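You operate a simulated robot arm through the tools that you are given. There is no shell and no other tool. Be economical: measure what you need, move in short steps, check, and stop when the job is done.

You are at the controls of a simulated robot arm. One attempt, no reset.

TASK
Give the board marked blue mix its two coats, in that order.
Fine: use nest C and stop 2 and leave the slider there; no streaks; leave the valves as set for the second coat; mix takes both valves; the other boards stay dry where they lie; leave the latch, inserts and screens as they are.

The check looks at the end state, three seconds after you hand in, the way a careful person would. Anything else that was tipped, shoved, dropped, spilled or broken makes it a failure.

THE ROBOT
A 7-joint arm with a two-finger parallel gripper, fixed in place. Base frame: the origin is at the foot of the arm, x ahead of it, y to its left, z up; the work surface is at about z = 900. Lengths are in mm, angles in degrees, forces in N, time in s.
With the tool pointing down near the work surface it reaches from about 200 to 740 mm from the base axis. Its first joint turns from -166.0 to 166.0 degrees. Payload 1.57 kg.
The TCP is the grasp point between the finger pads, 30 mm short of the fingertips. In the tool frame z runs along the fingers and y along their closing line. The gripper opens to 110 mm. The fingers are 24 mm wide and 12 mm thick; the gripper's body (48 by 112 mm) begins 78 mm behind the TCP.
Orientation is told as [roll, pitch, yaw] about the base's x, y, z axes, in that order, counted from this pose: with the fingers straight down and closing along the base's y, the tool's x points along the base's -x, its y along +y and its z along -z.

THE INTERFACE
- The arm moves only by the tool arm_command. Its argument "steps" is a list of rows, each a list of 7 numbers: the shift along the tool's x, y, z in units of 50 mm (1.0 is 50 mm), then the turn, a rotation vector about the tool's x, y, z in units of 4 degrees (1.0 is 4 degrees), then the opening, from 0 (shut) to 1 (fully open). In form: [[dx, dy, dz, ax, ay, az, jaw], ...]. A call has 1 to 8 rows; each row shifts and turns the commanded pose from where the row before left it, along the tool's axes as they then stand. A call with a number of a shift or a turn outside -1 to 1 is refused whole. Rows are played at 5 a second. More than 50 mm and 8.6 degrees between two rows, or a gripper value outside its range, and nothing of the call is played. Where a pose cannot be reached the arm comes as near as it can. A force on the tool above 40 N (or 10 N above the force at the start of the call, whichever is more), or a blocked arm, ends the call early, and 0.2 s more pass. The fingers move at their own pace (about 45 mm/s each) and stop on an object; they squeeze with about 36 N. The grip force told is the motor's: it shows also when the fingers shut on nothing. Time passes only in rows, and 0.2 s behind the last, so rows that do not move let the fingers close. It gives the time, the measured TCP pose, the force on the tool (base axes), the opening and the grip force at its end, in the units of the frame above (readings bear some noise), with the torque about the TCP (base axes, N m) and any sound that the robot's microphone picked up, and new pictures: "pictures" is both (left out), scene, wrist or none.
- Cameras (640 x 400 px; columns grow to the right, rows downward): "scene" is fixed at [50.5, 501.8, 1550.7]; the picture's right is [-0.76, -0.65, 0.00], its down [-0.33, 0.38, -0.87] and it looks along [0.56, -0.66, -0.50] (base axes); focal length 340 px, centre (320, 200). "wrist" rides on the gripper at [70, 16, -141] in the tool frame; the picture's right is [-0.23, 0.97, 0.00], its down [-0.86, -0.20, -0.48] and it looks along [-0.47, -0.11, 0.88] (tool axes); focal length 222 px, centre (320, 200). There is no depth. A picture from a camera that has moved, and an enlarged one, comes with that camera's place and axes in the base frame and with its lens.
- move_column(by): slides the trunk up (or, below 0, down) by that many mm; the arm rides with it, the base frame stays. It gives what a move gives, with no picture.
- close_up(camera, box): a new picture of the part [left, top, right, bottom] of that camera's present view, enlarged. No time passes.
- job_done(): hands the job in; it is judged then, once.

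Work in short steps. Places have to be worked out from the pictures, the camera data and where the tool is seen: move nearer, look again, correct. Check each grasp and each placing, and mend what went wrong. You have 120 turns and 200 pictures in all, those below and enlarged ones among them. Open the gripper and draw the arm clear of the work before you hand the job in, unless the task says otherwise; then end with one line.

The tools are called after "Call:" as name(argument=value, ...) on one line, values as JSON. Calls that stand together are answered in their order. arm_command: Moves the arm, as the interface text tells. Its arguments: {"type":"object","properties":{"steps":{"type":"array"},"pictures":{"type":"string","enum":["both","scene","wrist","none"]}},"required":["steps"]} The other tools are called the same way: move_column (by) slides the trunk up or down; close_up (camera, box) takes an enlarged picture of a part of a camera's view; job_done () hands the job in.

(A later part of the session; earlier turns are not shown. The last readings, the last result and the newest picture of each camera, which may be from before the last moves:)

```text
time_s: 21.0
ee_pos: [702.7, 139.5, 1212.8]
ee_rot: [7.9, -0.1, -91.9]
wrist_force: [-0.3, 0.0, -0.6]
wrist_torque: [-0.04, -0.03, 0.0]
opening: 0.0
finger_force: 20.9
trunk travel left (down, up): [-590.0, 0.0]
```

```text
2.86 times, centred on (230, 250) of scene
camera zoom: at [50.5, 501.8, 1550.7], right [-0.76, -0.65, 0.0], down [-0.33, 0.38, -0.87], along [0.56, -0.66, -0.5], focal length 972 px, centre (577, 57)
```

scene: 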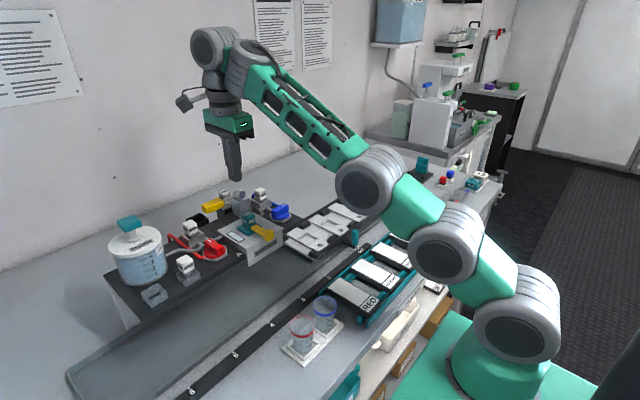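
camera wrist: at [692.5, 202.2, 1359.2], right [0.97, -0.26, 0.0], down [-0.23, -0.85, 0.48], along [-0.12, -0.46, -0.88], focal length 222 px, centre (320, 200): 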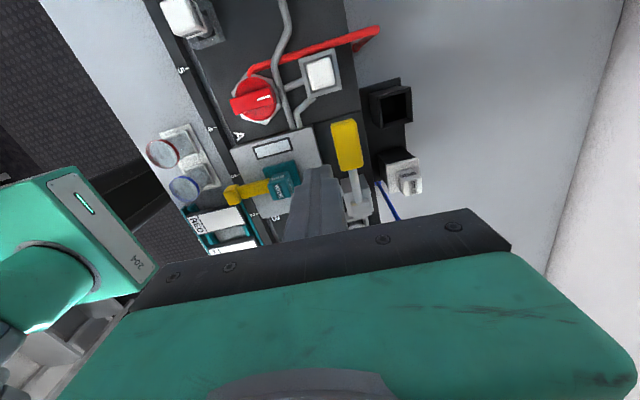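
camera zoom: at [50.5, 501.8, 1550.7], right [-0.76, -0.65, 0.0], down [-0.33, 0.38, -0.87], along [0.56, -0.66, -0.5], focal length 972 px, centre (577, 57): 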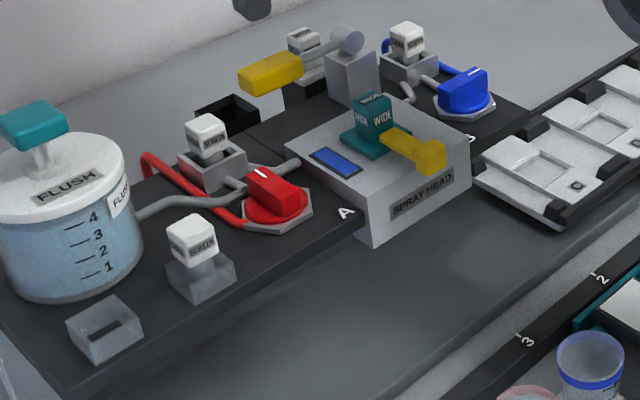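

The spray stopped, the trough is unstained, and the window shows blue remaining in the head. The line must therefore be flushed until the window clears before the mix coat. Next I go for the BLUE MIX board, straightening the tilt and moving over the rack.

Call:
arm_command(steps=[[0, 0, -0.3, 1, 0, 0, 0.3], [0, 0, 0, 1, 0, 0, 0.7], [-0.63, -0.72, 0, 0, 0, 0, 0.7], [-0.63, -0.72, 0, 0, 0, 0, 0.7], [-0.63, -0.72, 0, 0, 0, 0, 0.7], [-0.63, -0.72, 0, 0, 0, 0, 0.7], [-0.63, -0.72, 0, 0, 0, 0, 0.7], [-0.63, -0.72, 0, 0, 0, 0, 0.7]], pictures="none")

Call:
arm_command(steps=[[-0.63, -0.72, 0, 0, 0, -1, 0.7], [-0.6, -0.8, 0, 0, 0, -1, 0.7], [0, 0, 0, 0, 0, -1, 0.7], [0, 0, 0, 0, 0, -1, 0.7], [0, 0, 0, 0, 0, -1, 0.7], [0, 0, 0, 0, 0, -1, 0.7], [0, 0, 0, 0, 0, -1, 0.7], [0, 0, 0, 0, 0, -1, 0.7]], pictures="none")

Call:
arm_command(steps=[[0, 0, 0, 0, 0, -1, 0.7], [0, 0, 0, 0, 0, -1, 0.7], [0, 0, 0, 0, 0, -1, 0.7], [0, 0, 0, 0, 0, -1, 0.7], [0, 0, 0, 0, 0, -1, 0.7], [0, 0, 0, 0, 0, -1, 0.7], [0, 0, 0, 0, 0, -1, 0.7], [0, 0, 0, 0, 0, -1, 0.7]], pictures="none")

Call:
arm_command(steps=[[0, 0, 0, 0, 0, -1, 0.7], [0, 0, 0, 0, 0, -1, 0.7], [0, 0, 0, 0, 0, -1, 0.7], [0, 0, 0, 0, 0, -1, 0.7], [0, 0, 0, 0, 0, -1, 0.7], [0, 0, 0, 0, 0, -1, 0.7], [0, 0, 0, 0, 0, -1, 0.7]], pictures="wrist")

```text
time_s: 22.8
ee_pos: [458.0, -46.0, 1212.4]
ee_rot: [0.0, -0.1, -92.0]
wrist_force: [0.0, 0.9, -0.4]
wrist_torque: [0.0, -0.01, 0.0]
opening: 76.9
finger_force: 0.1
out of reach, approached as far as the arm can: row 1, 2
trunk travel left (down, up): [-590.0, 0.0]
```

```text
time_s: 24.6
ee_pos: [381.9, -105.7, 1214.7]
ee_rot: [-0.1, -0.1, -59.9]
wrist_force: [-0.3, 0.0, 0.7]
wrist_torque: [-0.01, 0.04, 0.01]
opening: 76.9
finger_force: 0.0
trunk travel left (down, up): [-590.0, 0.0]
```

```text
time_s: 26.4
ee_pos: [381.3, -105.2, 1215.8]
ee_rot: [0.0, -0.1, -28.0]
wrist_force: [-0.1, -0.4, 0.8]
wrist_torque: [-0.01, 0.0, -0.02]
opening: 77.0
finger_force: 0.1
trunk travel left (down, up): [-590.0, 0.0]
```

```text
time_s: 28.0
ee_pos: [380.6, -106.5, 1215.3]
ee_rot: [0.0, 0.0, 0.1]
wrist_force: [0.7, -0.8, -0.1]
wrist_torque: [-0.02, 0.0, -0.01]
opening: 77.0
finger_force: 0.0
trunk travel left (down, up): [-590.0, 0.0]
camera wrist: at [311.0, -89.1, 1355.9], right [0.23, 0.97, 0.0], down [0.86, -0.2, 0.48], along [0.47, -0.11, -0.88], focal length 222 px, centre (320, 200)
```

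wrist: 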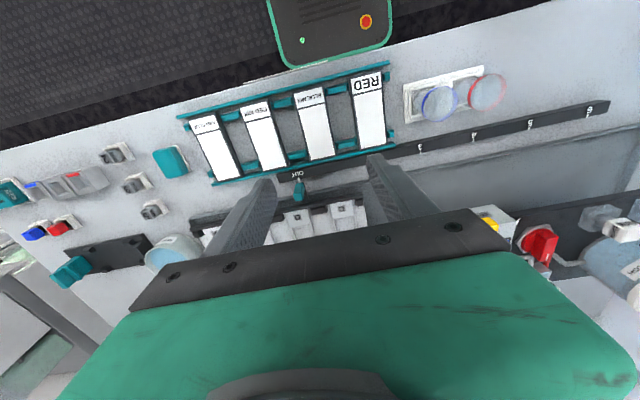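

I'm above the rack; I'll descend to z≈1050 and re-measure the board.

Call:
arm_command(steps=[[0, 0, 0.9, 0, 0, 0, 0.72], [0, 0, 0.9, 0, 0, 0, 0.72], [0, 0, 0.9, 0, 0, 0, 0.72], [0, 0, 0.5, 0, 0, 0, 0.72], [0, 0, 0, 0, 0, 0, 0.72]], pictures="wrist")

Call:
close_up(camera="scene", box=[320, 210, 460, 330])

```text
time_s: 29.2
ee_pos: [381.9, -105.1, 1056.2]
ee_rot: [0.0, 0.0, -0.1]
wrist_force: [0.1, 0.8, -0.5]
wrist_torque: [0.01, 0.02, -0.01]
opening: 79.4
finger_force: 0.1
trunk travel left (down, up): [-590.0, 0.0]
camera wrist: at [311.6, -88.7, 1195.5], right [0.23, 0.97, 0.0], down [0.85, -0.2, 0.48], along [0.47, -0.11, -0.88], focal length 222 px, centre (320, 200)
```

wrist: 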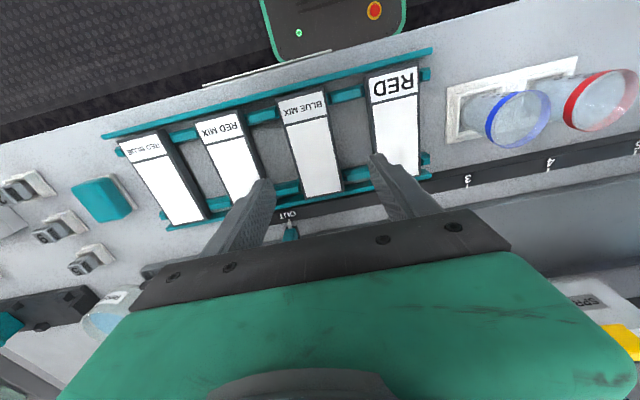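

```text
3.33 times, centred on (390, 270) of scene
camera zoom: at [50.5, 501.8, 1550.7], right [-0.76, -0.65, 0.0], down [-0.33, 0.38, -0.87], along [0.56, -0.66, -0.5], focal length 1134 px, centre (87, -33)
```

zoom: 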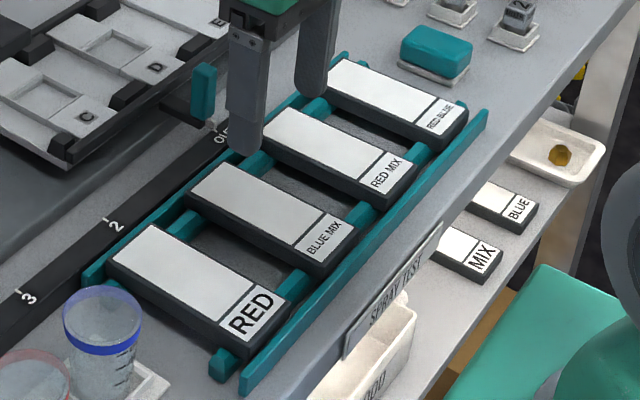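

The board face is centred at ≈(386,-114) with top ≈927 and is 50 mm wide. I'll descend around its middle, between the rack spacers.

Call:
arm_command(steps=[[-0.08, -0.18, 0.8, 0, 0, 0, 0.72], [0, 0, 0.8, 0, 0, 0, 0.72], [0, 0, 0.5, 0, 0, 0, 0.72], [0, 0, 0, 0, 0, 0, 0.72]], pictures="wrist")

Call:
close_up(camera="scene", box=[320, 210, 460, 330])

```text
time_s: 30.2
ee_pos: [385.7, -114.9, 950.4]
ee_rot: [0.0, 0.0, 0.0]
wrist_force: [-0.3, 0.1, 0.0]
wrist_torque: [-0.01, 0.02, 0.0]
opening: 79.2
finger_force: 0.1
trunk travel left (down, up): [-590.0, 0.0]
camera wrist: at [315.6, -97.9, 1090.7], right [0.23, 0.97, 0.0], down [0.86, -0.2, 0.48], along [0.47, -0.11, -0.88], focal length 222 px, centre (320, 200)
```

wrist: 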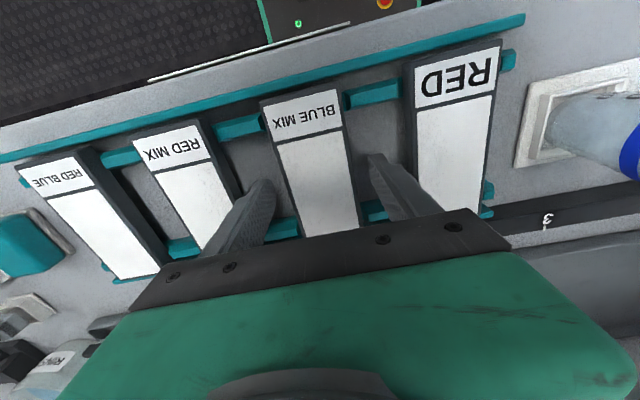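

```text
3.33 times, centred on (390, 270) of scene
camera zoom: at [50.5, 501.8, 1550.7], right [-0.76, -0.65, 0.0], down [-0.33, 0.38, -0.87], along [0.56, -0.66, -0.5], focal length 1134 px, centre (87, -33)
```

zoom: 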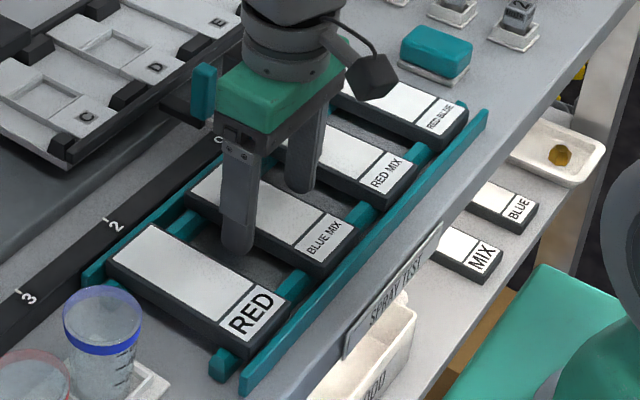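

Fingers straddle the board well. I'll lower 12 mm and close.

Call:
arm_command(steps=[[0, 0, 0.24, 0, 0, 0, 0.72], [0, 0, 0, 0, 0, 0, 0.3], [0, 0, 0, 0, 0, 0, 0.3], [0, 0, 0, 0, 0, 0, 0.3], [0, 0, 0, 0, 0, 0, 0.3]], pictures="none")

```text
time_s: 31.4
ee_pos: [386.6, -114.8, 937.7]
ee_rot: [0.1, 0.0, 0.0]
wrist_force: [0.7, 0.1, 0.8]
wrist_torque: [0.05, -0.08, -0.02]
opening: 55.1
finger_force: 35.8
trunk travel left (down, up): [-590.0, 0.0]
```

Gripped at 55 mm with a balanced load. I'll lift and check.

Call:
arm_command(steps=[[0, 0, -0.4, 0, 0, 0, 0.3], [0, 0, -0.9, 0, 0, 0, 0.3], [0, 0, -0.9, 0, 0, 0, 0.3], [0, 0, -0.5, 0, 0, 0, 0.3]], pictures="both")

```text
time_s: 32.4
ee_pos: [385.4, -114.2, 1073.5]
ee_rot: [0.0, 0.0, 0.0]
wrist_force: [0.5, -0.4, -0.4]
wrist_torque: [-0.01, 0.01, 0.02]
opening: 33.3
finger_force: 0.0
trunk travel left (down, up): [-590.0, 0.0]
camera wrist: at [314.8, -96.9, 1214.2], right [0.23, 0.97, 0.0], down [0.86, -0.2, 0.48], along [0.47, -0.11, -0.88], focal length 222 px, centre (320, 200)
```

scene: 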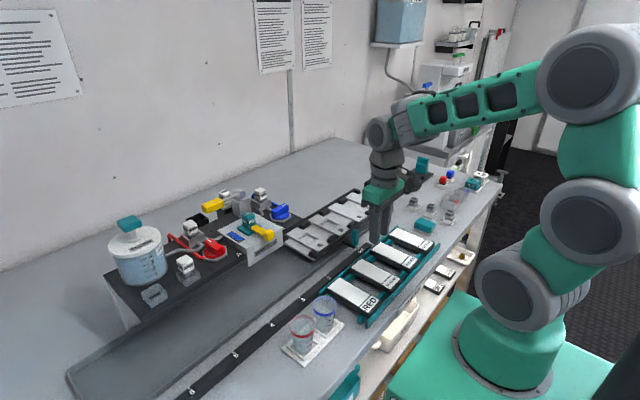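
wrist: 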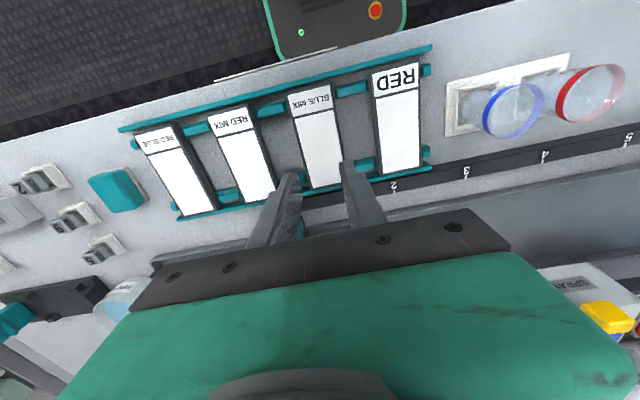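

The grip slipped off, apparently too shallow, and the board is still seated in the rack. I'll retry with the tips lower.

Call:
arm_command(steps=[[0, 0, 0.6, 0, 0, 0, 0.72], [0, 0, 0.9, 0, 0, 0, 0.72], [0, 0, 0.9, 0, 0, 0, 0.72], [0, 0, 0.3, 0, 0, 0, 0.72], [0, 0, 0.08, 0, 0, 0, 0.72], [0, 0, 0, 0, 0, 0, 0.72]], pictures="none")

Call:
close_up(camera="scene", box=[340, 230, 430, 300])

Call:
close_up(camera="wrist", box=[200, 60, 440, 240])

```text
time_s: 33.8
ee_pos: [385.4, -114.3, 934.3]
ee_rot: [0.0, 0.0, 0.0]
wrist_force: [-0.8, 0.4, 0.1]
wrist_torque: [-0.02, -0.01, 0.03]
opening: 79.4
finger_force: 0.1
trunk travel left (down, up): [-590.0, 0.0]
```

```text
5.71 times, centred on (385, 265) of scene
camera zoom: at [50.5, 501.8, 1550.7], right [-0.76, -0.65, 0.0], down [-0.33, 0.38, -0.87], along [0.56, -0.66, -0.5], focal length 1944 px, centre (-51, -171)
```

zoom: 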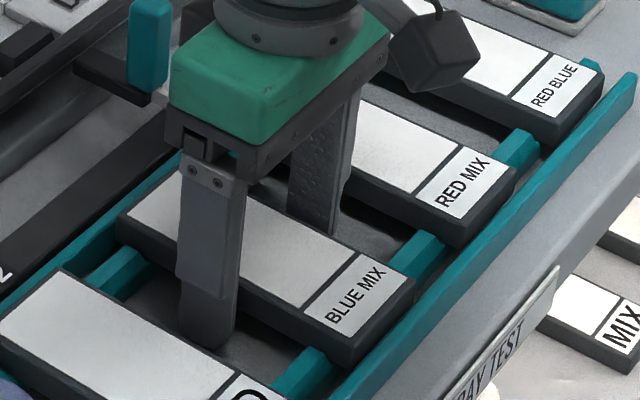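

```text
2.22 times, centred on (320, 150) of wrist
camera zoom: at [315.1, -98.4, 1075.1], right [0.23, 0.97, 0.0], down [0.86, -0.2, 0.48], along [0.47, -0.11, -0.88], focal length 494 px, centre (320, 311)
```

zoom: 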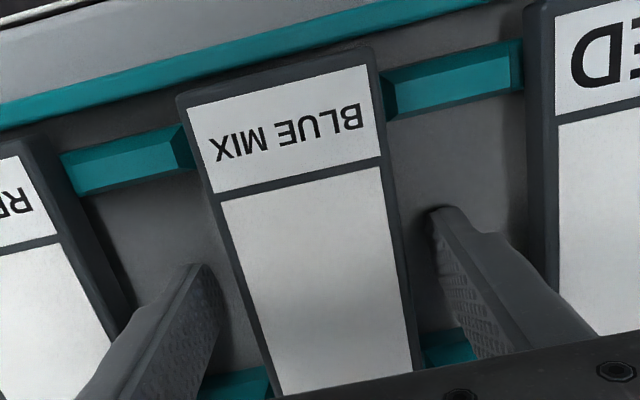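

Tips are now at ≈904. I'll close fully, wait, and lift slowly.

Call:
arm_command(steps=[[0, 0, 0, 0, 0, 0, 0], [0, 0, 0, 0, 0, 0, 0], [0, 0, 0, 0, 0, 0, 0], [0, 0, 0, 0, 0, 0, 0], [0, 0, -0.1, 0, 0, 0, 0], [0, 0, -0.15, 0, 0, 0, 0]], pictures="wrist")

Call:
close_up(camera="scene", box=[340, 230, 430, 300])

```text
time_s: 35.2
ee_pos: [385.6, -115.4, 947.5]
ee_rot: [0.0, 0.0, 0.0]
wrist_force: [-0.4, 0.6, -0.8]
wrist_torque: [0.0, 0.01, -0.01]
opening: 55.0
finger_force: 36.6
trunk travel left (down, up): [-590.0, 0.0]
camera wrist: at [314.9, -98.2, 1087.9], right [0.23, 0.97, 0.0], down [0.86, -0.2, 0.48], along [0.47, -0.11, -0.88], focal length 222 px, centre (320, 200)
```

wrist: 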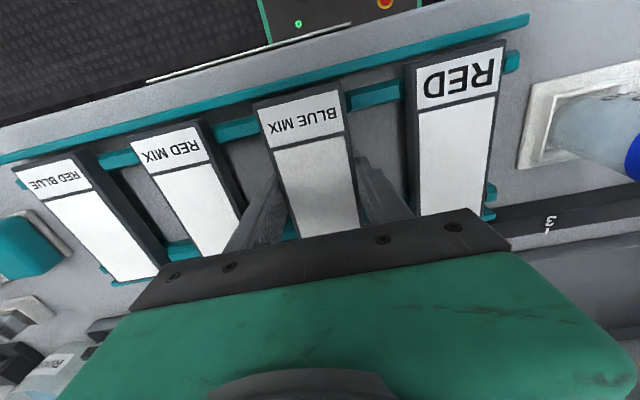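

```text
5.71 times, centred on (385, 265) of scene
camera zoom: at [50.5, 501.8, 1550.7], right [-0.76, -0.65, 0.0], down [-0.33, 0.38, -0.87], along [0.56, -0.66, -0.5], focal length 1944 px, centre (-51, -171)
```

zoom: 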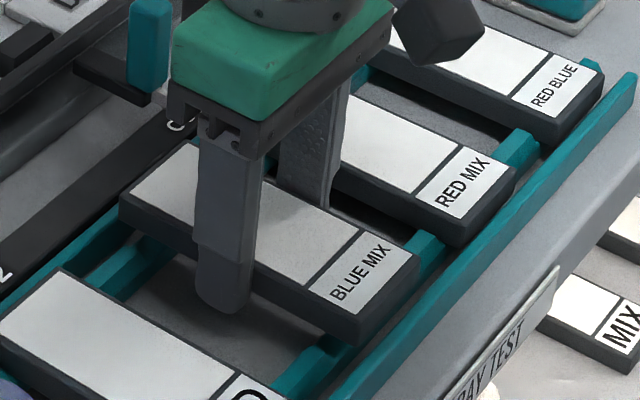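

The board is held and rising. I'll continue the lift gently.

Call:
arm_command(steps=[[0, 0, -0.25, 0, 0, 0, 0], [0, 0, -0.3, 0, 0, 0, 0], [0, 0, -0.3, 0, 0, 0, 0], [0, 0, -0.3, 0, 0, 0, 0], [0, 0, -0.3, 0, 0, 0, 0], [0, 0, -0.3, 0, 0, 0, 0], [0, 0, -0.2, 0, 0, 0, 0]], pictures="both")

```text
time_s: 36.8
ee_pos: [385.1, -115.7, 1044.7]
ee_rot: [0.0, 0.0, 0.1]
wrist_force: [-0.7, 0.1, -0.7]
wrist_torque: [-0.01, -0.01, 0.01]
opening: 54.9
finger_force: 35.9
trunk travel left (down, up): [-590.0, 0.0]
camera wrist: at [315.1, -97.9, 1185.0], right [0.23, 0.97, 0.0], down [0.86, -0.2, 0.48], along [0.47, -0.11, -0.88], focal length 222 px, centre (320, 200)
```

scene: 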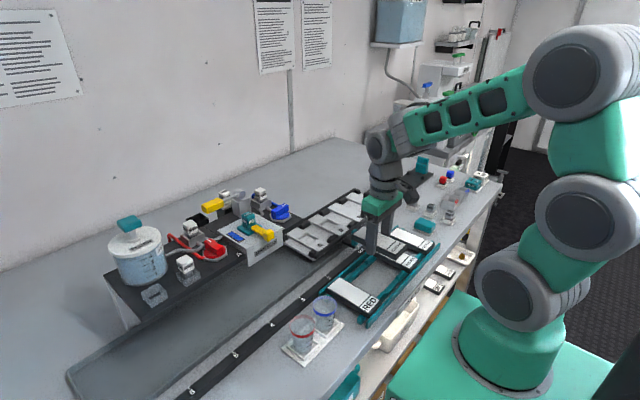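
wrist: 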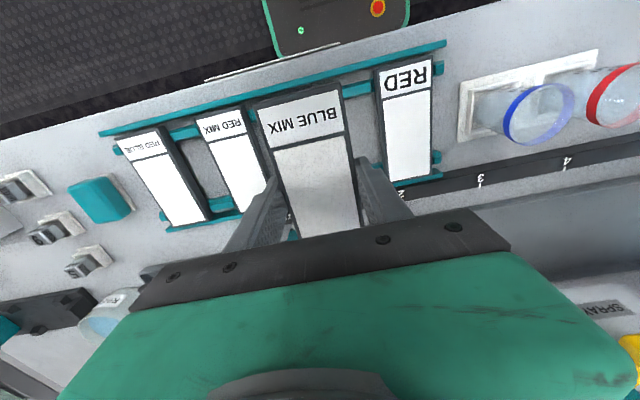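

Board securely held. Before moving, I'll look closely at nest C in the scene camera.

Call:
close_up(camera="scene", box=[270, 180, 400, 265])

```text
4.71 times, centred on (335, 222) of scene
camera zoom: at [50.5, 501.8, 1550.7], right [-0.76, -0.65, 0.0], down [-0.33, 0.38, -0.87], along [0.56, -0.66, -0.5], focal length 1601 px, centre (249, 94)
```

zoom: 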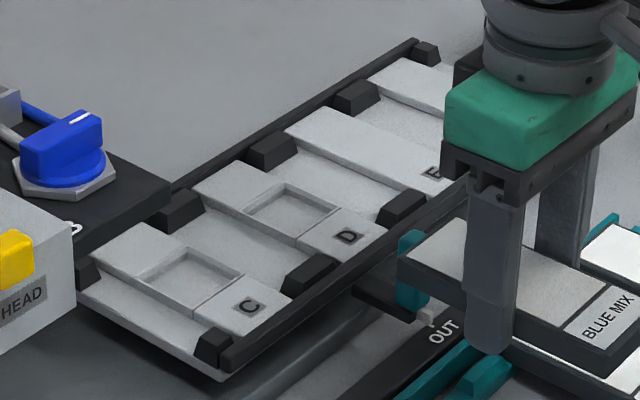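

Nest C is centred at ≈(611,-101) between its four black guides. I'll carry the board there at z≈1045, checking clearance to valve B's deck (edge y≈-34).

Call:
arm_command(steps=[[-0.6, 0.03, -0.1, 0, 0, 0, 0], [-0.7, 0.05, 0, 0, 0, 0, 0], [-0.7, 0.05, 0, 0, 0, 0, 0], [-0.7, 0.05, 0, 0, 0, 0, 0], [-0.7, 0.05, 0, 0, 0, 0, 0], [-0.7, 0.03, 0, 0, 0, 0, 0], [-0.4, 0, 0, 0, 0, 0, 0]], pictures="wrist")

Call:
close_up(camera="scene", box=[250, 160, 380, 265])

```text
time_s: 38.4
ee_pos: [610.4, -102.0, 1049.5]
ee_rot: [0.0, 0.0, -0.1]
wrist_force: [0.2, -0.1, -0.9]
wrist_torque: [0.01, -0.02, -0.03]
opening: 55.0
finger_force: 36.5
trunk travel left (down, up): [-590.0, 0.0]
camera wrist: at [540.6, -84.9, 1191.0], right [0.23, 0.97, 0.0], down [0.85, -0.2, 0.48], along [0.47, -0.11, -0.88], focal length 222 px, centre (320, 200)
```

wrist: 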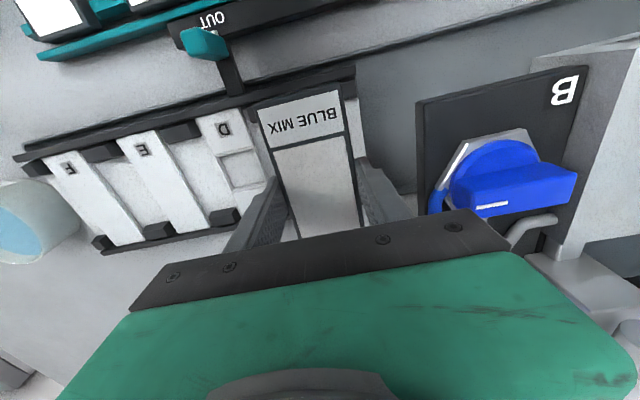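

```text
3.81 times, centred on (315, 212) of scene
camera zoom: at [50.5, 501.8, 1550.7], right [-0.76, -0.65, 0.0], down [-0.33, 0.38, -0.87], along [0.56, -0.66, -0.5], focal length 1296 px, centre (339, 152)
```

zoom: 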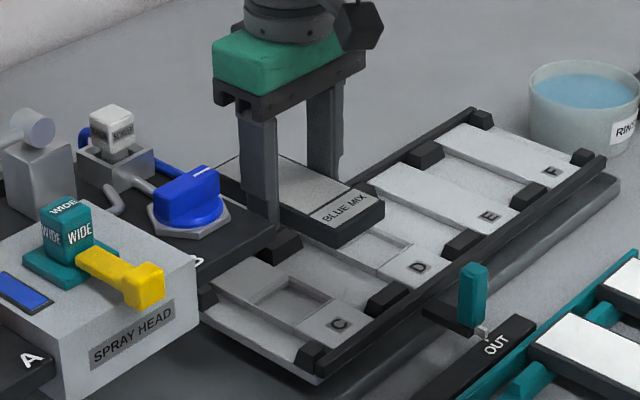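

Board is aligned with nest C (label line matches D's at x≈563, pitch puts C at y≈-101). I'll lower to z≈985 and inspect.

Call:
arm_command(steps=[[0, 0, 0.4, 0, 0, 0, 0], [0, 0, 0.5, 0, 0, 0, 0], [0, 0, 0.4, 0, 0, 0, 0]], pictures="wrist")

Call:
close_up(camera="scene", box=[250, 180, 350, 265])

```text
time_s: 39.2
ee_pos: [610.1, -102.6, 984.1]
ee_rot: [0.0, 0.1, 0.0]
wrist_force: [0.0, -0.2, -1.1]
wrist_torque: [-0.05, 0.01, 0.01]
opening: 54.6
finger_force: 36.5
trunk travel left (down, up): [-590.0, 0.0]
camera wrist: at [539.8, -85.0, 1125.1], right [0.23, 0.97, 0.0], down [0.85, -0.2, 0.48], along [0.47, -0.11, -0.88], focal length 222 px, centre (320, 200)
```

wrist: 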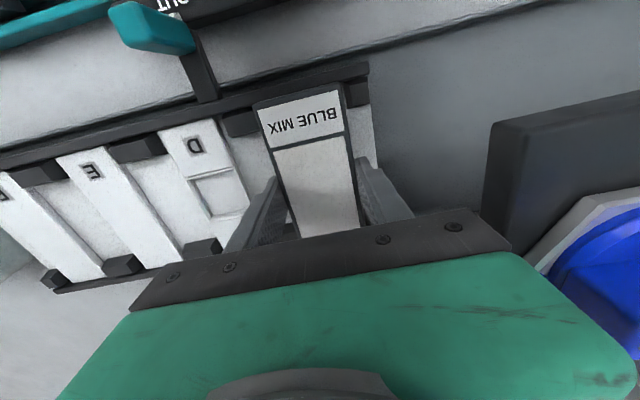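

```text
4.71 times, centred on (300, 222) of scene
camera zoom: at [50.5, 501.8, 1550.7], right [-0.76, -0.65, 0.0], down [-0.33, 0.38, -0.87], along [0.56, -0.66, -0.5], focal length 1601 px, centre (414, 94)
```

zoom: 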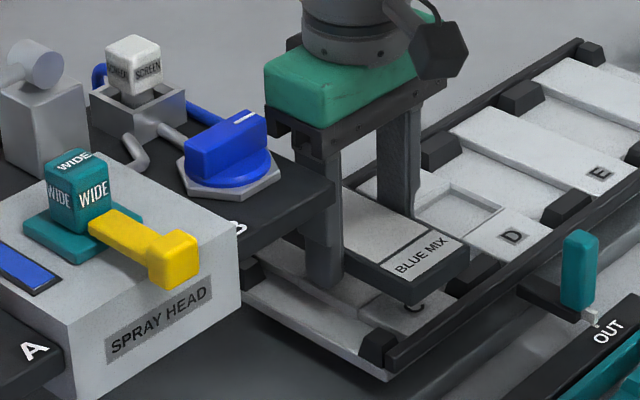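

Alignment within the guides looks good. I'll lower in small steps and watch for contact.

Call:
arm_command(steps=[[0, 0, 0.16, 0, 0, 0, 0], [0, 0, 0.1, 0, 0, 0, 0]], pictures="none")

Call:
close_up(camera="scene", box=[270, 200, 350, 265])

```text
time_s: 39.8
ee_pos: [610.3, -101.2, 970.6]
ee_rot: [0.0, -0.1, 0.0]
wrist_force: [0.7, 1.1, -0.2]
wrist_torque: [-0.03, -0.01, -0.03]
opening: 54.7
finger_force: 35.9
trunk travel left (down, up): [-590.0, 0.0]
```

```text
6.15 times, centred on (310, 232) of scene
camera zoom: at [50.5, 501.8, 1550.7], right [-0.76, -0.65, 0.0], down [-0.33, 0.38, -0.87], along [0.56, -0.66, -0.5], focal length 2093 px, centre (382, 0)
```

zoom: 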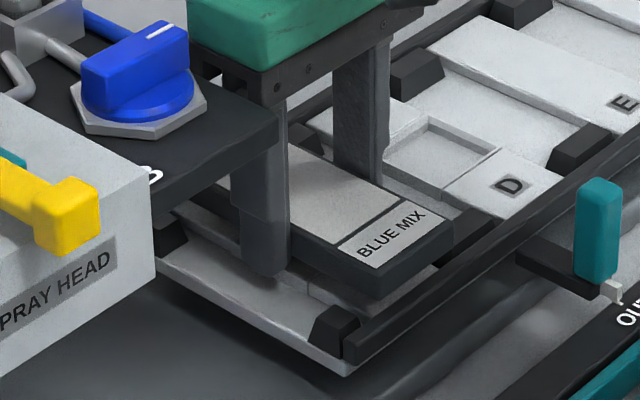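

Call:
arm_command(steps=[[0, 0, 0.08, 0, 0, 0, 0], [0, 0, 0.06, 0, 0, 0, 0]], pictures="none")

Call:
close_up(camera="scene", box=[270, 200, 350, 265])

```text
time_s: 40.4
ee_pos: [611.3, -102.3, 965.9]
ee_rot: [-0.1, -0.1, 0.0]
wrist_force: [-0.1, 1.0, 6.4]
wrist_torque: [0.07, 0.39, -0.04]
opening: 54.9
finger_force: 35.8
trunk travel left (down, up): [-590.0, 0.0]
```

```text
6.15 times, centred on (310, 232) of scene
camera zoom: at [50.5, 501.8, 1550.7], right [-0.76, -0.65, 0.0], down [-0.33, 0.38, -0.87], along [0.56, -0.66, -0.5], focal length 2093 px, centre (382, 0)
```

zoom: 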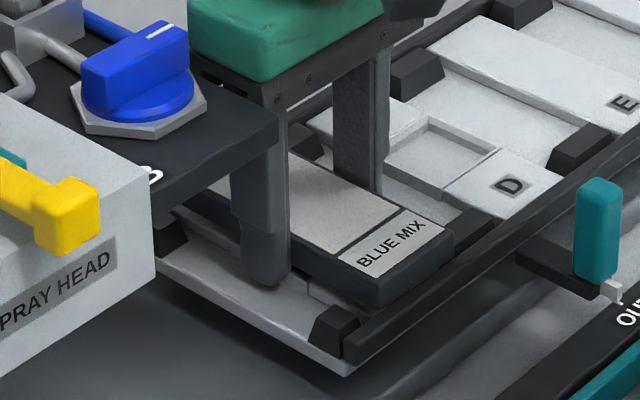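

Contact comes at the board's near end (torque puts it ~60 mm toward -x), likely the near rail edge. The nest seems centred nearer x≈616, so I'll raise 5 mm, shift +5 mm in x and lower again.

Call:
arm_command(steps=[[0, 0, -0.1, 0, 0, 0, 0], [-0.1, 0, 0, 0, 0, 0, 0], [0, 0, 0.06, 0, 0, 0, 0], [0, 0, 0.06, 0, 0, 0, 0]], pictures="none")

Call:
close_up(camera="scene", box=[270, 200, 350, 265])

Call:
close_up(camera="wrist", box=[180, 50, 440, 250])

```text
time_s: 41.4
ee_pos: [615.2, -102.5, 963.5]
ee_rot: [0.0, 0.0, 0.0]
wrist_force: [-0.3, -0.1, -0.4]
wrist_torque: [0.0, -0.01, -0.02]
opening: 54.8
finger_force: 36.1
trunk travel left (down, up): [-590.0, 0.0]
```

```text
6.15 times, centred on (310, 232) of scene
camera zoom: at [50.5, 501.8, 1550.7], right [-0.76, -0.65, 0.0], down [-0.33, 0.38, -0.87], along [0.56, -0.66, -0.5], focal length 2093 px, centre (382, 0)
```

zoom: 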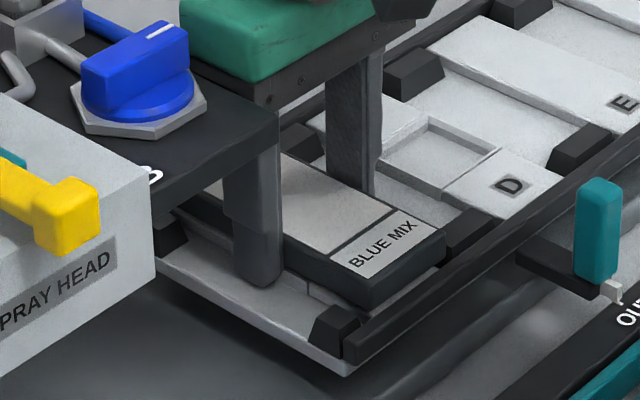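

```text
2.00 times, centred on (310, 150) of wrist
camera zoom: at [544.8, -85.0, 1103.8], right [0.23, 0.97, 0.0], down [0.86, -0.2, 0.48], along [0.47, -0.11, -0.88], focal length 444 px, centre (340, 300)
```

zoom: 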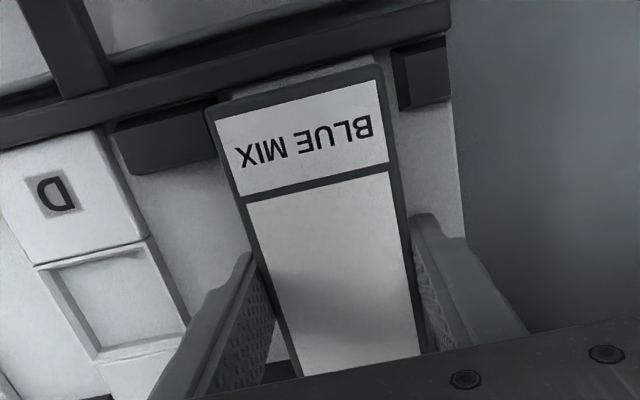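

Balanced between the guides now. I'll keep lowering.

Call:
arm_command(steps=[[0, 0.01, 0.06, 0, 0, 0, 0], [0, 0, 0.06, 0, 0, 0, 0], [0, 0, 0, 0, 0, 0, 0]], pictures="none")

```text
time_s: 42.2
ee_pos: [615.0, -101.1, 962.1]
ee_rot: [-0.1, -0.4, 0.0]
wrist_force: [-6.9, 0.6, 31.7]
wrist_torque: [0.96, 0.55, 0.22]
opening: 55.1
finger_force: 35.7
trunk travel left (down, up): [-590.0, 0.0]
```

Firm contact now. I'll back off about 3 mm and inspect the seating.

Call:
arm_command(steps=[[0, 0, -0.07, 0, 0, 0, 0], [0, 0, 0, 0, 0, 0, 0]], pictures="none")

Call:
close_up(camera="scene", box=[285, 210, 335, 255])

Call:
close_up(camera="wrist", box=[180, 50, 440, 250])

```text
time_s: 42.8
ee_pos: [615.5, -102.8, 962.1]
ee_rot: [-0.1, -0.2, 0.1]
wrist_force: [0.5, -1.1, 21.5]
wrist_torque: [0.55, 0.2, 0.17]
opening: 54.9
finger_force: 36.3
trunk travel left (down, up): [-590.0, 0.0]
```

```text
8.89 times, centred on (310, 232) of scene
camera zoom: at [50.5, 501.8, 1550.7], right [-0.76, -0.65, 0.0], down [-0.33, 0.38, -0.87], along [0.56, -0.66, -0.5], focal length 3024 px, centre (409, -89)
```

zoom: 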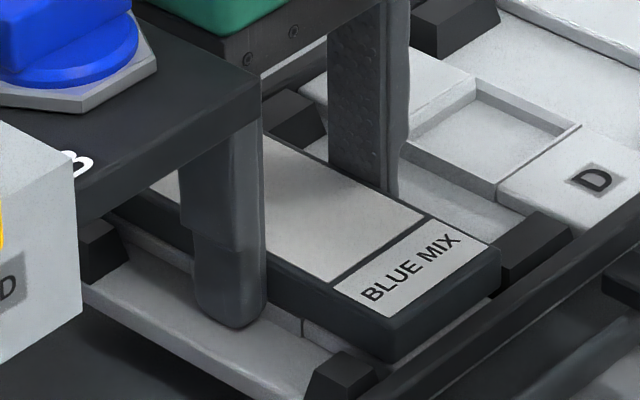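

```text
2.00 times, centred on (310, 150) of wrist
camera zoom: at [544.3, -84.6, 1102.3], right [0.23, 0.97, 0.0], down [0.85, -0.2, 0.48], along [0.47, -0.11, -0.88], focal length 444 px, centre (340, 300)
```

zoom: 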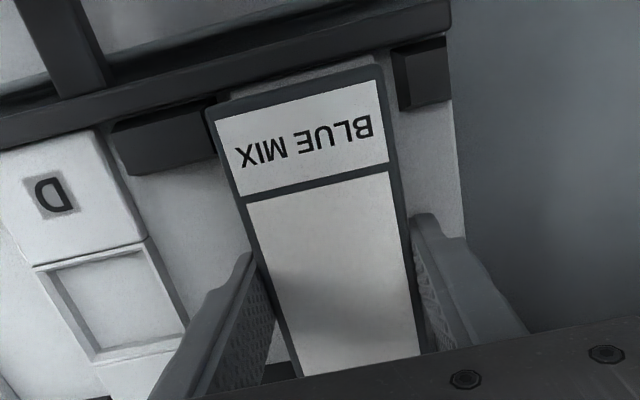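

The fingertips are on the tray and the board is nearly on the insert. I'll ease up slightly and open gradually.

Call:
arm_command(steps=[[0, 0, -0.04, 0, 0, 0, 0], [0, 0, 0, 0, 0, 0, 0.53], [0, 0, 0, 0, 0, 0, 0.57], [0, 0, 0, 0, 0, 0, 0.62], [0, 0, 0, 0, 0, 0, 0.66], [0, 0, -0.3, 0, 0, 0, 0.66], [0, 0, -0.8, 0, 0, 0, 0.66], [0, 0, -0.8, 0, 0, 0, 0.66]], pictures="wrist")

Call:
close_up(camera="scene", box=[270, 200, 350, 265])

```text
time_s: 44.6
ee_pos: [615.2, -100.7, 1058.5]
ee_rot: [0.1, -0.1, 0.1]
wrist_force: [0.1, -0.3, -0.8]
wrist_torque: [0.01, -0.02, 0.0]
opening: 72.4
finger_force: 0.1
trunk travel left (down, up): [-590.0, 0.0]
camera wrist: at [544.2, -83.6, 1198.8], right [0.23, 0.97, 0.0], down [0.86, -0.2, 0.48], along [0.47, -0.11, -0.88], focal length 222 px, centre (320, 200)
```

wrist: 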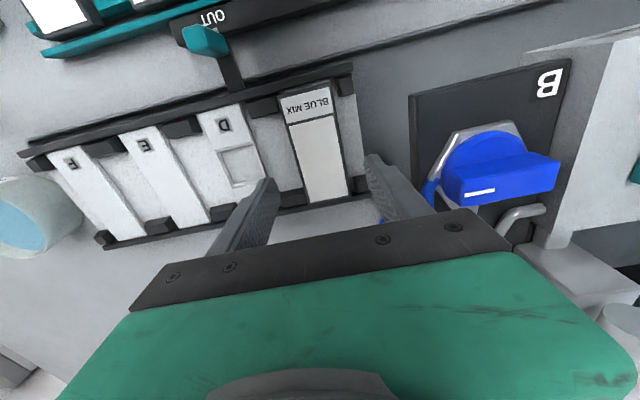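

```text
6.15 times, centred on (310, 232) of scene
camera zoom: at [50.5, 501.8, 1550.7], right [-0.76, -0.65, 0.0], down [-0.33, 0.38, -0.87], along [0.56, -0.66, -0.5], focal length 2093 px, centre (382, 0)
```

zoom: 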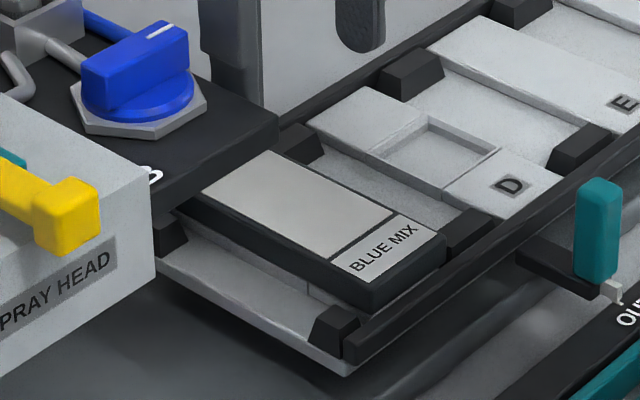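

The board is seated squarely in nest C. The slider handle is at ≈(493,-174), z 923–989. I'll move above it.

Call:
arm_command(steps=[[0.6, -0.36, 0, 0, 0, 0, 0.5], [0.6, -0.36, 0, 0, 0, 0, 0.5], [0.6, -0.36, 0, 0, 0, 0, 0.5], [0.64, -0.36, 0, 0, 0, 0, 0.5], [0, 0, 0, 0, 0, 0, 0.5]], pictures="wrist")

Call:
close_up(camera="scene", box=[310, 180, 410, 270])

```text
time_s: 45.8
ee_pos: [493.4, -174.6, 1056.5]
ee_rot: [0.0, 0.0, 0.0]
wrist_force: [0.6, 0.4, -1.2]
wrist_torque: [-0.03, 0.0, 0.01]
opening: 55.1
finger_force: 0.0
trunk travel left (down, up): [-590.0, 0.0]
camera wrist: at [422.8, -157.5, 1198.1], right [0.23, 0.97, 0.0], down [0.86, -0.2, 0.48], along [0.47, -0.11, -0.88], focal length 222 px, centre (320, 200)
```

wrist: 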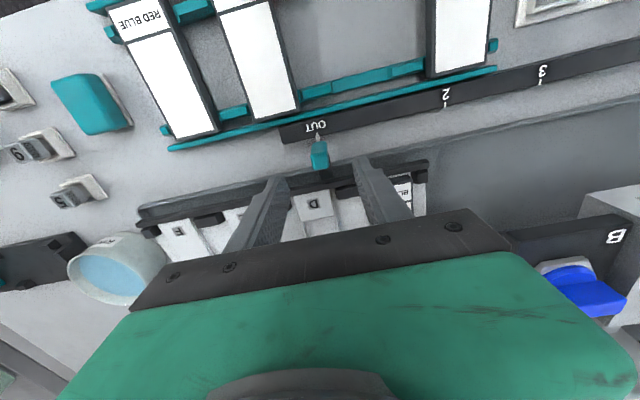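

```text
4.44 times, centred on (360, 225) of scene
camera zoom: at [50.5, 501.8, 1550.7], right [-0.76, -0.65, 0.0], down [-0.33, 0.38, -0.87], along [0.56, -0.66, -0.5], focal length 1512 px, centre (142, 89)
```

zoom: 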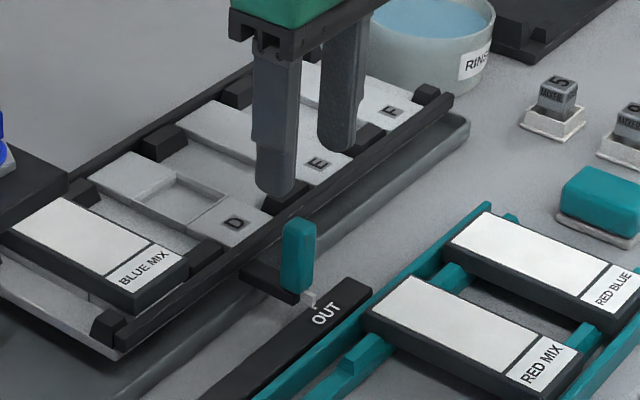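

Handle top is ≈(485,-172). I'll lower around it and grip.

Call:
arm_command(steps=[[0.14, 0.04, 0.6, 0, 0, 0, 0.5], [0, 0, 0.6, 0, 0, 0, 0.5], [0, 0, 0.4, 0, 0, 0, 0.5], [0, 0, 0, 0, 0, 0, 0], [0, 0, 0, 0, 0, 0, 0], [0, 0, 0, 0, 0, 0, 0]], pictures="wrist")

Call:
close_up(camera="scene", box=[310, 180, 410, 270])

```text
time_s: 47.2
ee_pos: [486.1, -172.3, 977.7]
ee_rot: [0.0, 0.0, -0.1]
wrist_force: [-0.5, -2.6, -1.2]
wrist_torque: [0.02, -0.25, -0.04]
opening: 17.9
finger_force: 19.2
trunk travel left (down, up): [-590.0, 0.0]
camera wrist: at [415.3, -154.6, 1118.6], right [0.23, 0.97, 0.0], down [0.85, -0.2, 0.48], along [0.47, -0.11, -0.88], focal length 222 px, centre (320, 200)
```

wrist: 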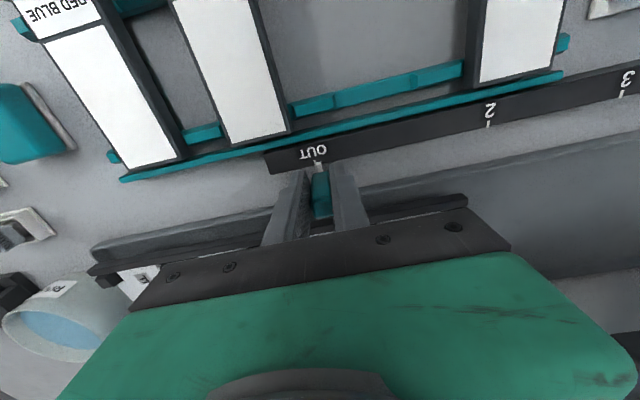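

```text
4.44 times, centred on (360, 225) of scene
camera zoom: at [50.5, 501.8, 1550.7], right [-0.76, -0.65, 0.0], down [-0.33, 0.38, -0.87], along [0.56, -0.66, -0.5], focal length 1512 px, centre (142, 89)
```

zoom: 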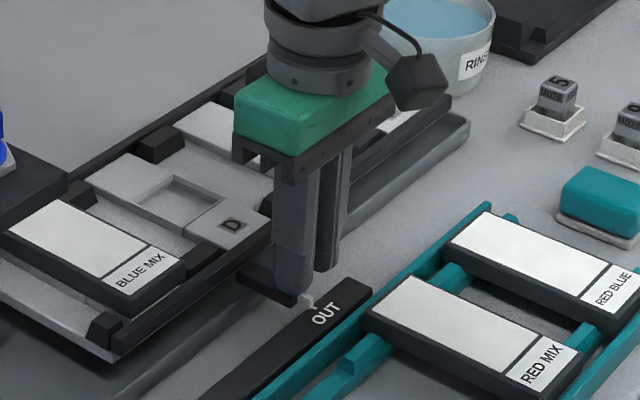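

Handle gripped at 18 mm. OUT→2 is ≈158 mm. I'll slide gently +y, first 100 mm.

Call:
arm_command(steps=[[0, 0.1, 0, 0, 0, 0, 0], [0, 0.2, 0, 0, 0, 0, 0], [0, 0.3, 0, 0, 0, 0, 0], [0, 0.3, 0, 0, 0, 0, 0], [0, 0.3, 0, 0, 0, 0, 0], [0, 0.3, 0, 0, 0, 0, 0], [0, 0.3, 0, 0, 0, 0, 0], [0, 0.2, 0, 0, 0, 0, 0]], pictures="both")

```text
time_s: 49.0
ee_pos: [485.4, -69.9, 978.6]
ee_rot: [0.0, 0.1, 0.0]
wrist_force: [-6.7, -0.2, -2.4]
wrist_torque: [0.12, 1.04, -0.06]
opening: 18.1
finger_force: 33.2
trunk travel left (down, up): [-590.0, 0.0]
camera wrist: at [415.4, -54.5, 1118.7], right [0.23, 0.97, 0.0], down [0.86, -0.2, 0.48], along [0.46, -0.11, -0.88], focal length 222 px, centre (320, 200)
```

scene: 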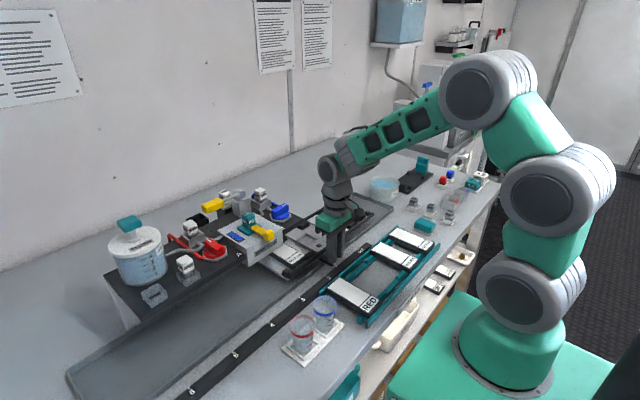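
wrist: 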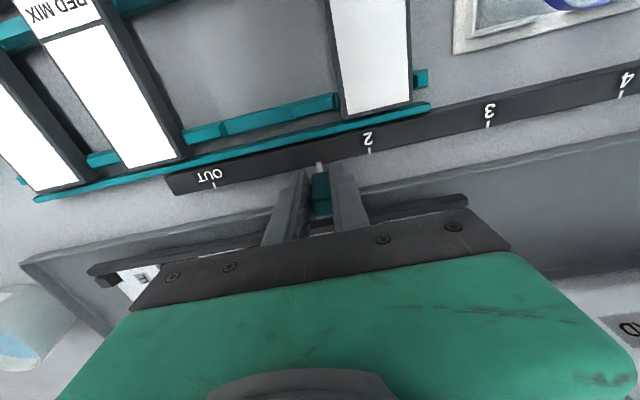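

Call:
arm_command(steps=[[0, 0.1, 0, 0, 0, 0, 0], [0, 0.25, 0, 0, 0, 0, 0], [0, 0.3, 0, 0, 0, 0, 0], [0, 0.2, 0, 0, 0, 0, 0], [0, 0.07, 0, 0, 0, 0, 0], [0, 0, 0, 0, 0, 0, 0]], pictures="none")

Call:
close_up(camera="wrist", box=[250, 110, 410, 210])

Call:
close_up(camera="scene", box=[250, 210, 370, 310])

```text
time_s: 50.4
ee_pos: [485.2, -25.3, 977.6]
ee_rot: [0.0, -0.1, 0.0]
wrist_force: [-10.3, 0.1, -4.0]
wrist_torque: [0.42, 0.77, -0.02]
opening: 17.7
finger_force: 32.7
trunk travel left (down, up): [-590.0, 0.0]
```

```text
4.00 times, centred on (330, 160) of wrist
camera zoom: at [415.4, -8.4, 1118.7], right [0.23, 0.97, 0.0], down [0.86, -0.2, 0.48], along [0.47, -0.11, -0.88], focal length 888 px, centre (280, 360)
```

zoom: 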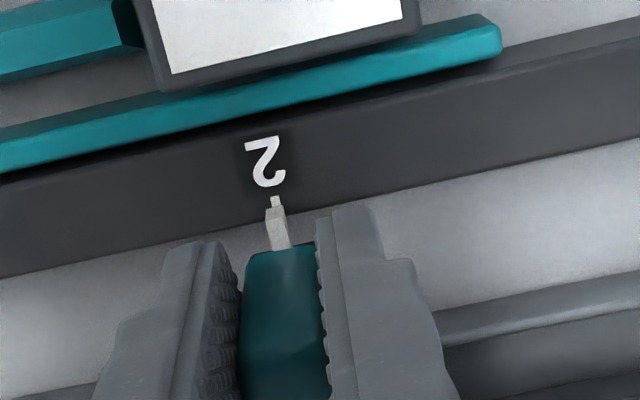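

```text
4.00 times, centred on (310, 260) of scene
camera zoom: at [50.5, 501.8, 1550.7], right [-0.76, -0.65, 0.0], down [-0.33, 0.38, -0.87], along [0.56, -0.66, -0.5], focal length 1361 px, centre (360, -40)
```

zoom: 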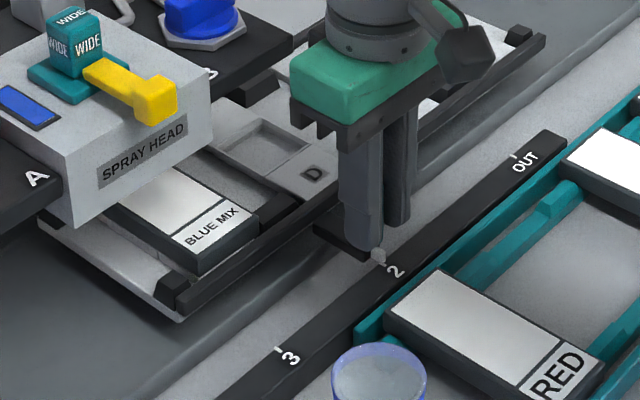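

The pointer lines up with tick 2 and the board is under the head's edge. I'll release the handle and lift clear, then verify that it stays.

Call:
arm_command(steps=[[0, 0, 0, 0, 0, 0, 0.25], [0, 0, 0, 0, 0, 0, 0.4], [0, 0, -0.4, 0, 0, 0, 0.4], [0, 0, -0.9, 0, 0, 0, 0.4], [0, 0, -0.9, 0, 0, 0, 0.4]], pictures="none")

Call:
close_up(camera="wrist", box=[250, 100, 410, 200])

Call:
close_up(camera="scene", box=[250, 210, 370, 310])

```text
time_s: 51.6
ee_pos: [485.4, -26.9, 1088.8]
ee_rot: [0.1, 0.0, -0.1]
wrist_force: [0.6, 0.2, 0.5]
wrist_torque: [0.01, -0.04, -0.01]
opening: 44.2
finger_force: 0.0
trunk travel left (down, up): [-590.0, 0.0]
```

```text
4.00 times, centred on (330, 150) of wrist
camera zoom: at [415.3, -9.4, 1229.4], right [0.23, 0.97, 0.0], down [0.86, -0.2, 0.48], along [0.47, -0.11, -0.88], focal length 888 px, centre (280, 400)
```

zoom: 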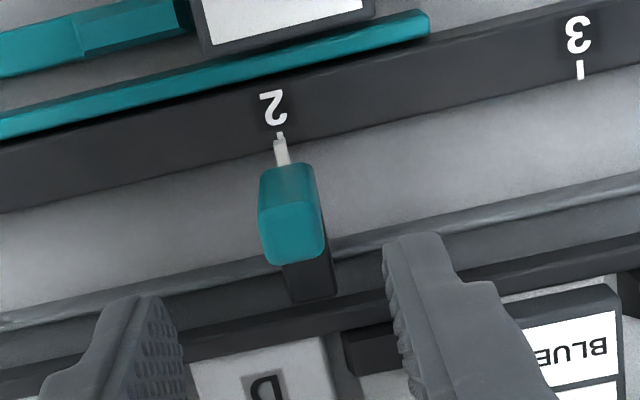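

```text
4.00 times, centred on (310, 260) of scene
camera zoom: at [50.5, 501.8, 1550.7], right [-0.76, -0.65, 0.0], down [-0.33, 0.38, -0.87], along [0.56, -0.66, -0.5], focal length 1361 px, centre (360, -40)
```

zoom: 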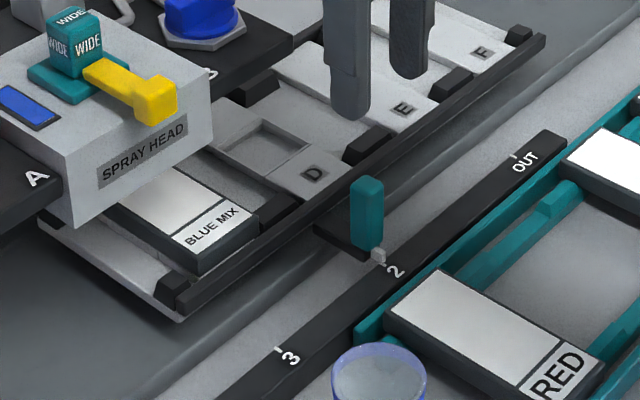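

Pointer is exactly on 2 and stays. Now to the lever: up, across with fingers closed, then tilt.

Call:
arm_command(steps=[[0, 0, -0.85, 0, 0, 0, 0], [0, 0, -0.85, 0, 0, 0, 0], [0, 0, -0.85, 0, 0, 0, 0], [-0.66, 0.67, 0, 0, 0, 0, 0], [-0.66, 0.67, 0, 0, 0, 0, 0], [-0.66, 0.67, 0, 0, 0, 0, 0], [-0.66, 0.67, 0, 0, 0, 0, 0], [-0.5, 0.67, 0, 0, 0, 0, 0]], pictures="none")

Call:
arm_command(steps=[[0, 0, 0, 0, -1, 0, 0], [0, 0, 0, 0, -1, 0, 0], [0, 0, 0, 0, -1, 0, 0], [0, 0, 0, 0, 0, 0, 0]], pictures="none")

```text
time_s: 53.4
ee_pos: [644.1, 143.1, 1215.6]
ee_rot: [0.0, 0.1, 0.0]
wrist_force: [0.6, 0.0, -0.5]
wrist_torque: [0.04, 0.01, 0.02]
opening: 0.2
finger_force: 21.4
trunk travel left (down, up): [-590.0, 0.0]
```

```text
time_s: 54.4
ee_pos: [643.6, 144.5, 1214.9]
ee_rot: [0.0, -12.0, 0.0]
wrist_force: [-0.2, -0.7, 0.5]
wrist_torque: [0.02, -0.02, 0.01]
opening: 0.0
finger_force: 21.3
out of reach, approached as far as the arm can: row 1
trunk travel left (down, up): [-590.0, 0.0]
```

Call:
arm_command(steps=[[-0.48, -0.03, 0.3, 0, 0, 0, 0], [-0.48, -0.03, 0.3, 0, 0, 0, 0], [0, 0, 0, 0, 0, 0, 0]], pictures="none")

Call:
close_up(camera="scene", box=[160, 160, 290, 260])

```text
time_s: 55.2
ee_pos: [696.7, 141.9, 1197.0]
ee_rot: [0.0, -12.1, 0.0]
wrist_force: [0.2, 0.0, -0.6]
wrist_torque: [-0.02, 0.02, 0.0]
opening: 0.1
finger_force: 21.1
trunk travel left (down, up): [-590.0, 0.0]
```

```text
4.00 times, centred on (225, 210) of scene
camera zoom: at [50.5, 501.8, 1550.7], right [-0.76, -0.65, 0.0], down [-0.33, 0.38, -0.87], along [0.56, -0.66, -0.5], focal length 1361 px, centre (700, 160)
```

zoom: 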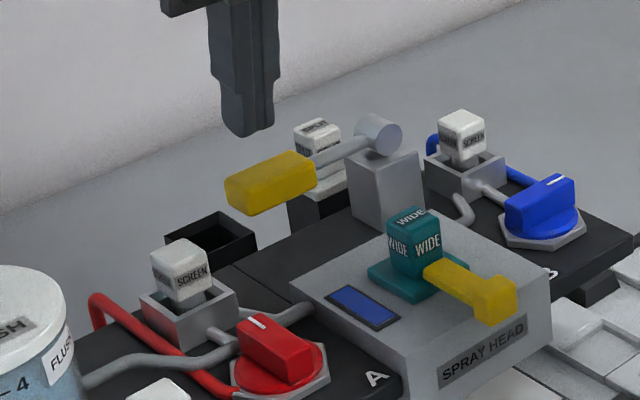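

Position matches the previous press. I'll bring the tip down, press to the same depth and watch the board.

Call:
arm_command(steps=[[0.085, -0.1, 0.4, 0, 0, 0, 0], [0.06, 0, 0.3, 0, 0, 0, 0], [0.04, 0, 0.2, 0, 0, 0, 0], [0.04, 0, 0.2, 0, 0, 0, 0], [0, 0, 0, 0, 0, 0, 0]], pictures="none")

Call:
close_up(camera="scene", box=[170, 180, 330, 300])

```text
time_s: 56.4
ee_pos: [698.3, 135.9, 1140.4]
ee_rot: [-0.1, -12.1, 0.0]
wrist_force: [0.1, -1.3, 3.0]
wrist_torque: [-0.07, 0.03, -0.02]
opening: 0.2
finger_force: 21.1
trunk travel left (down, up): [-590.0, 0.0]
```

```text
3.33 times, centred on (250, 240) of scene
camera zoom: at [50.5, 501.8, 1550.7], right [-0.76, -0.65, 0.0], down [-0.33, 0.38, -0.87], along [0.56, -0.66, -0.5], focal length 1134 px, centre (553, 67)
```

zoom: 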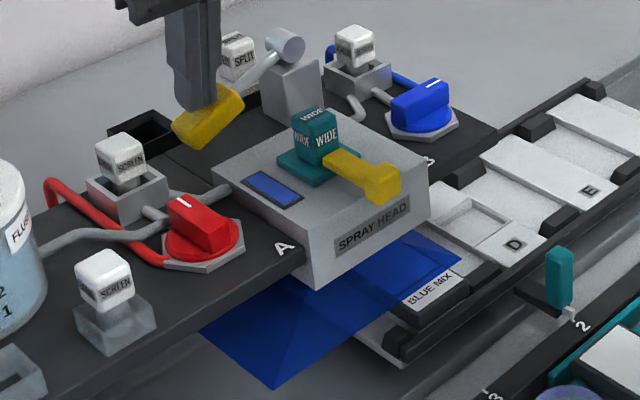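

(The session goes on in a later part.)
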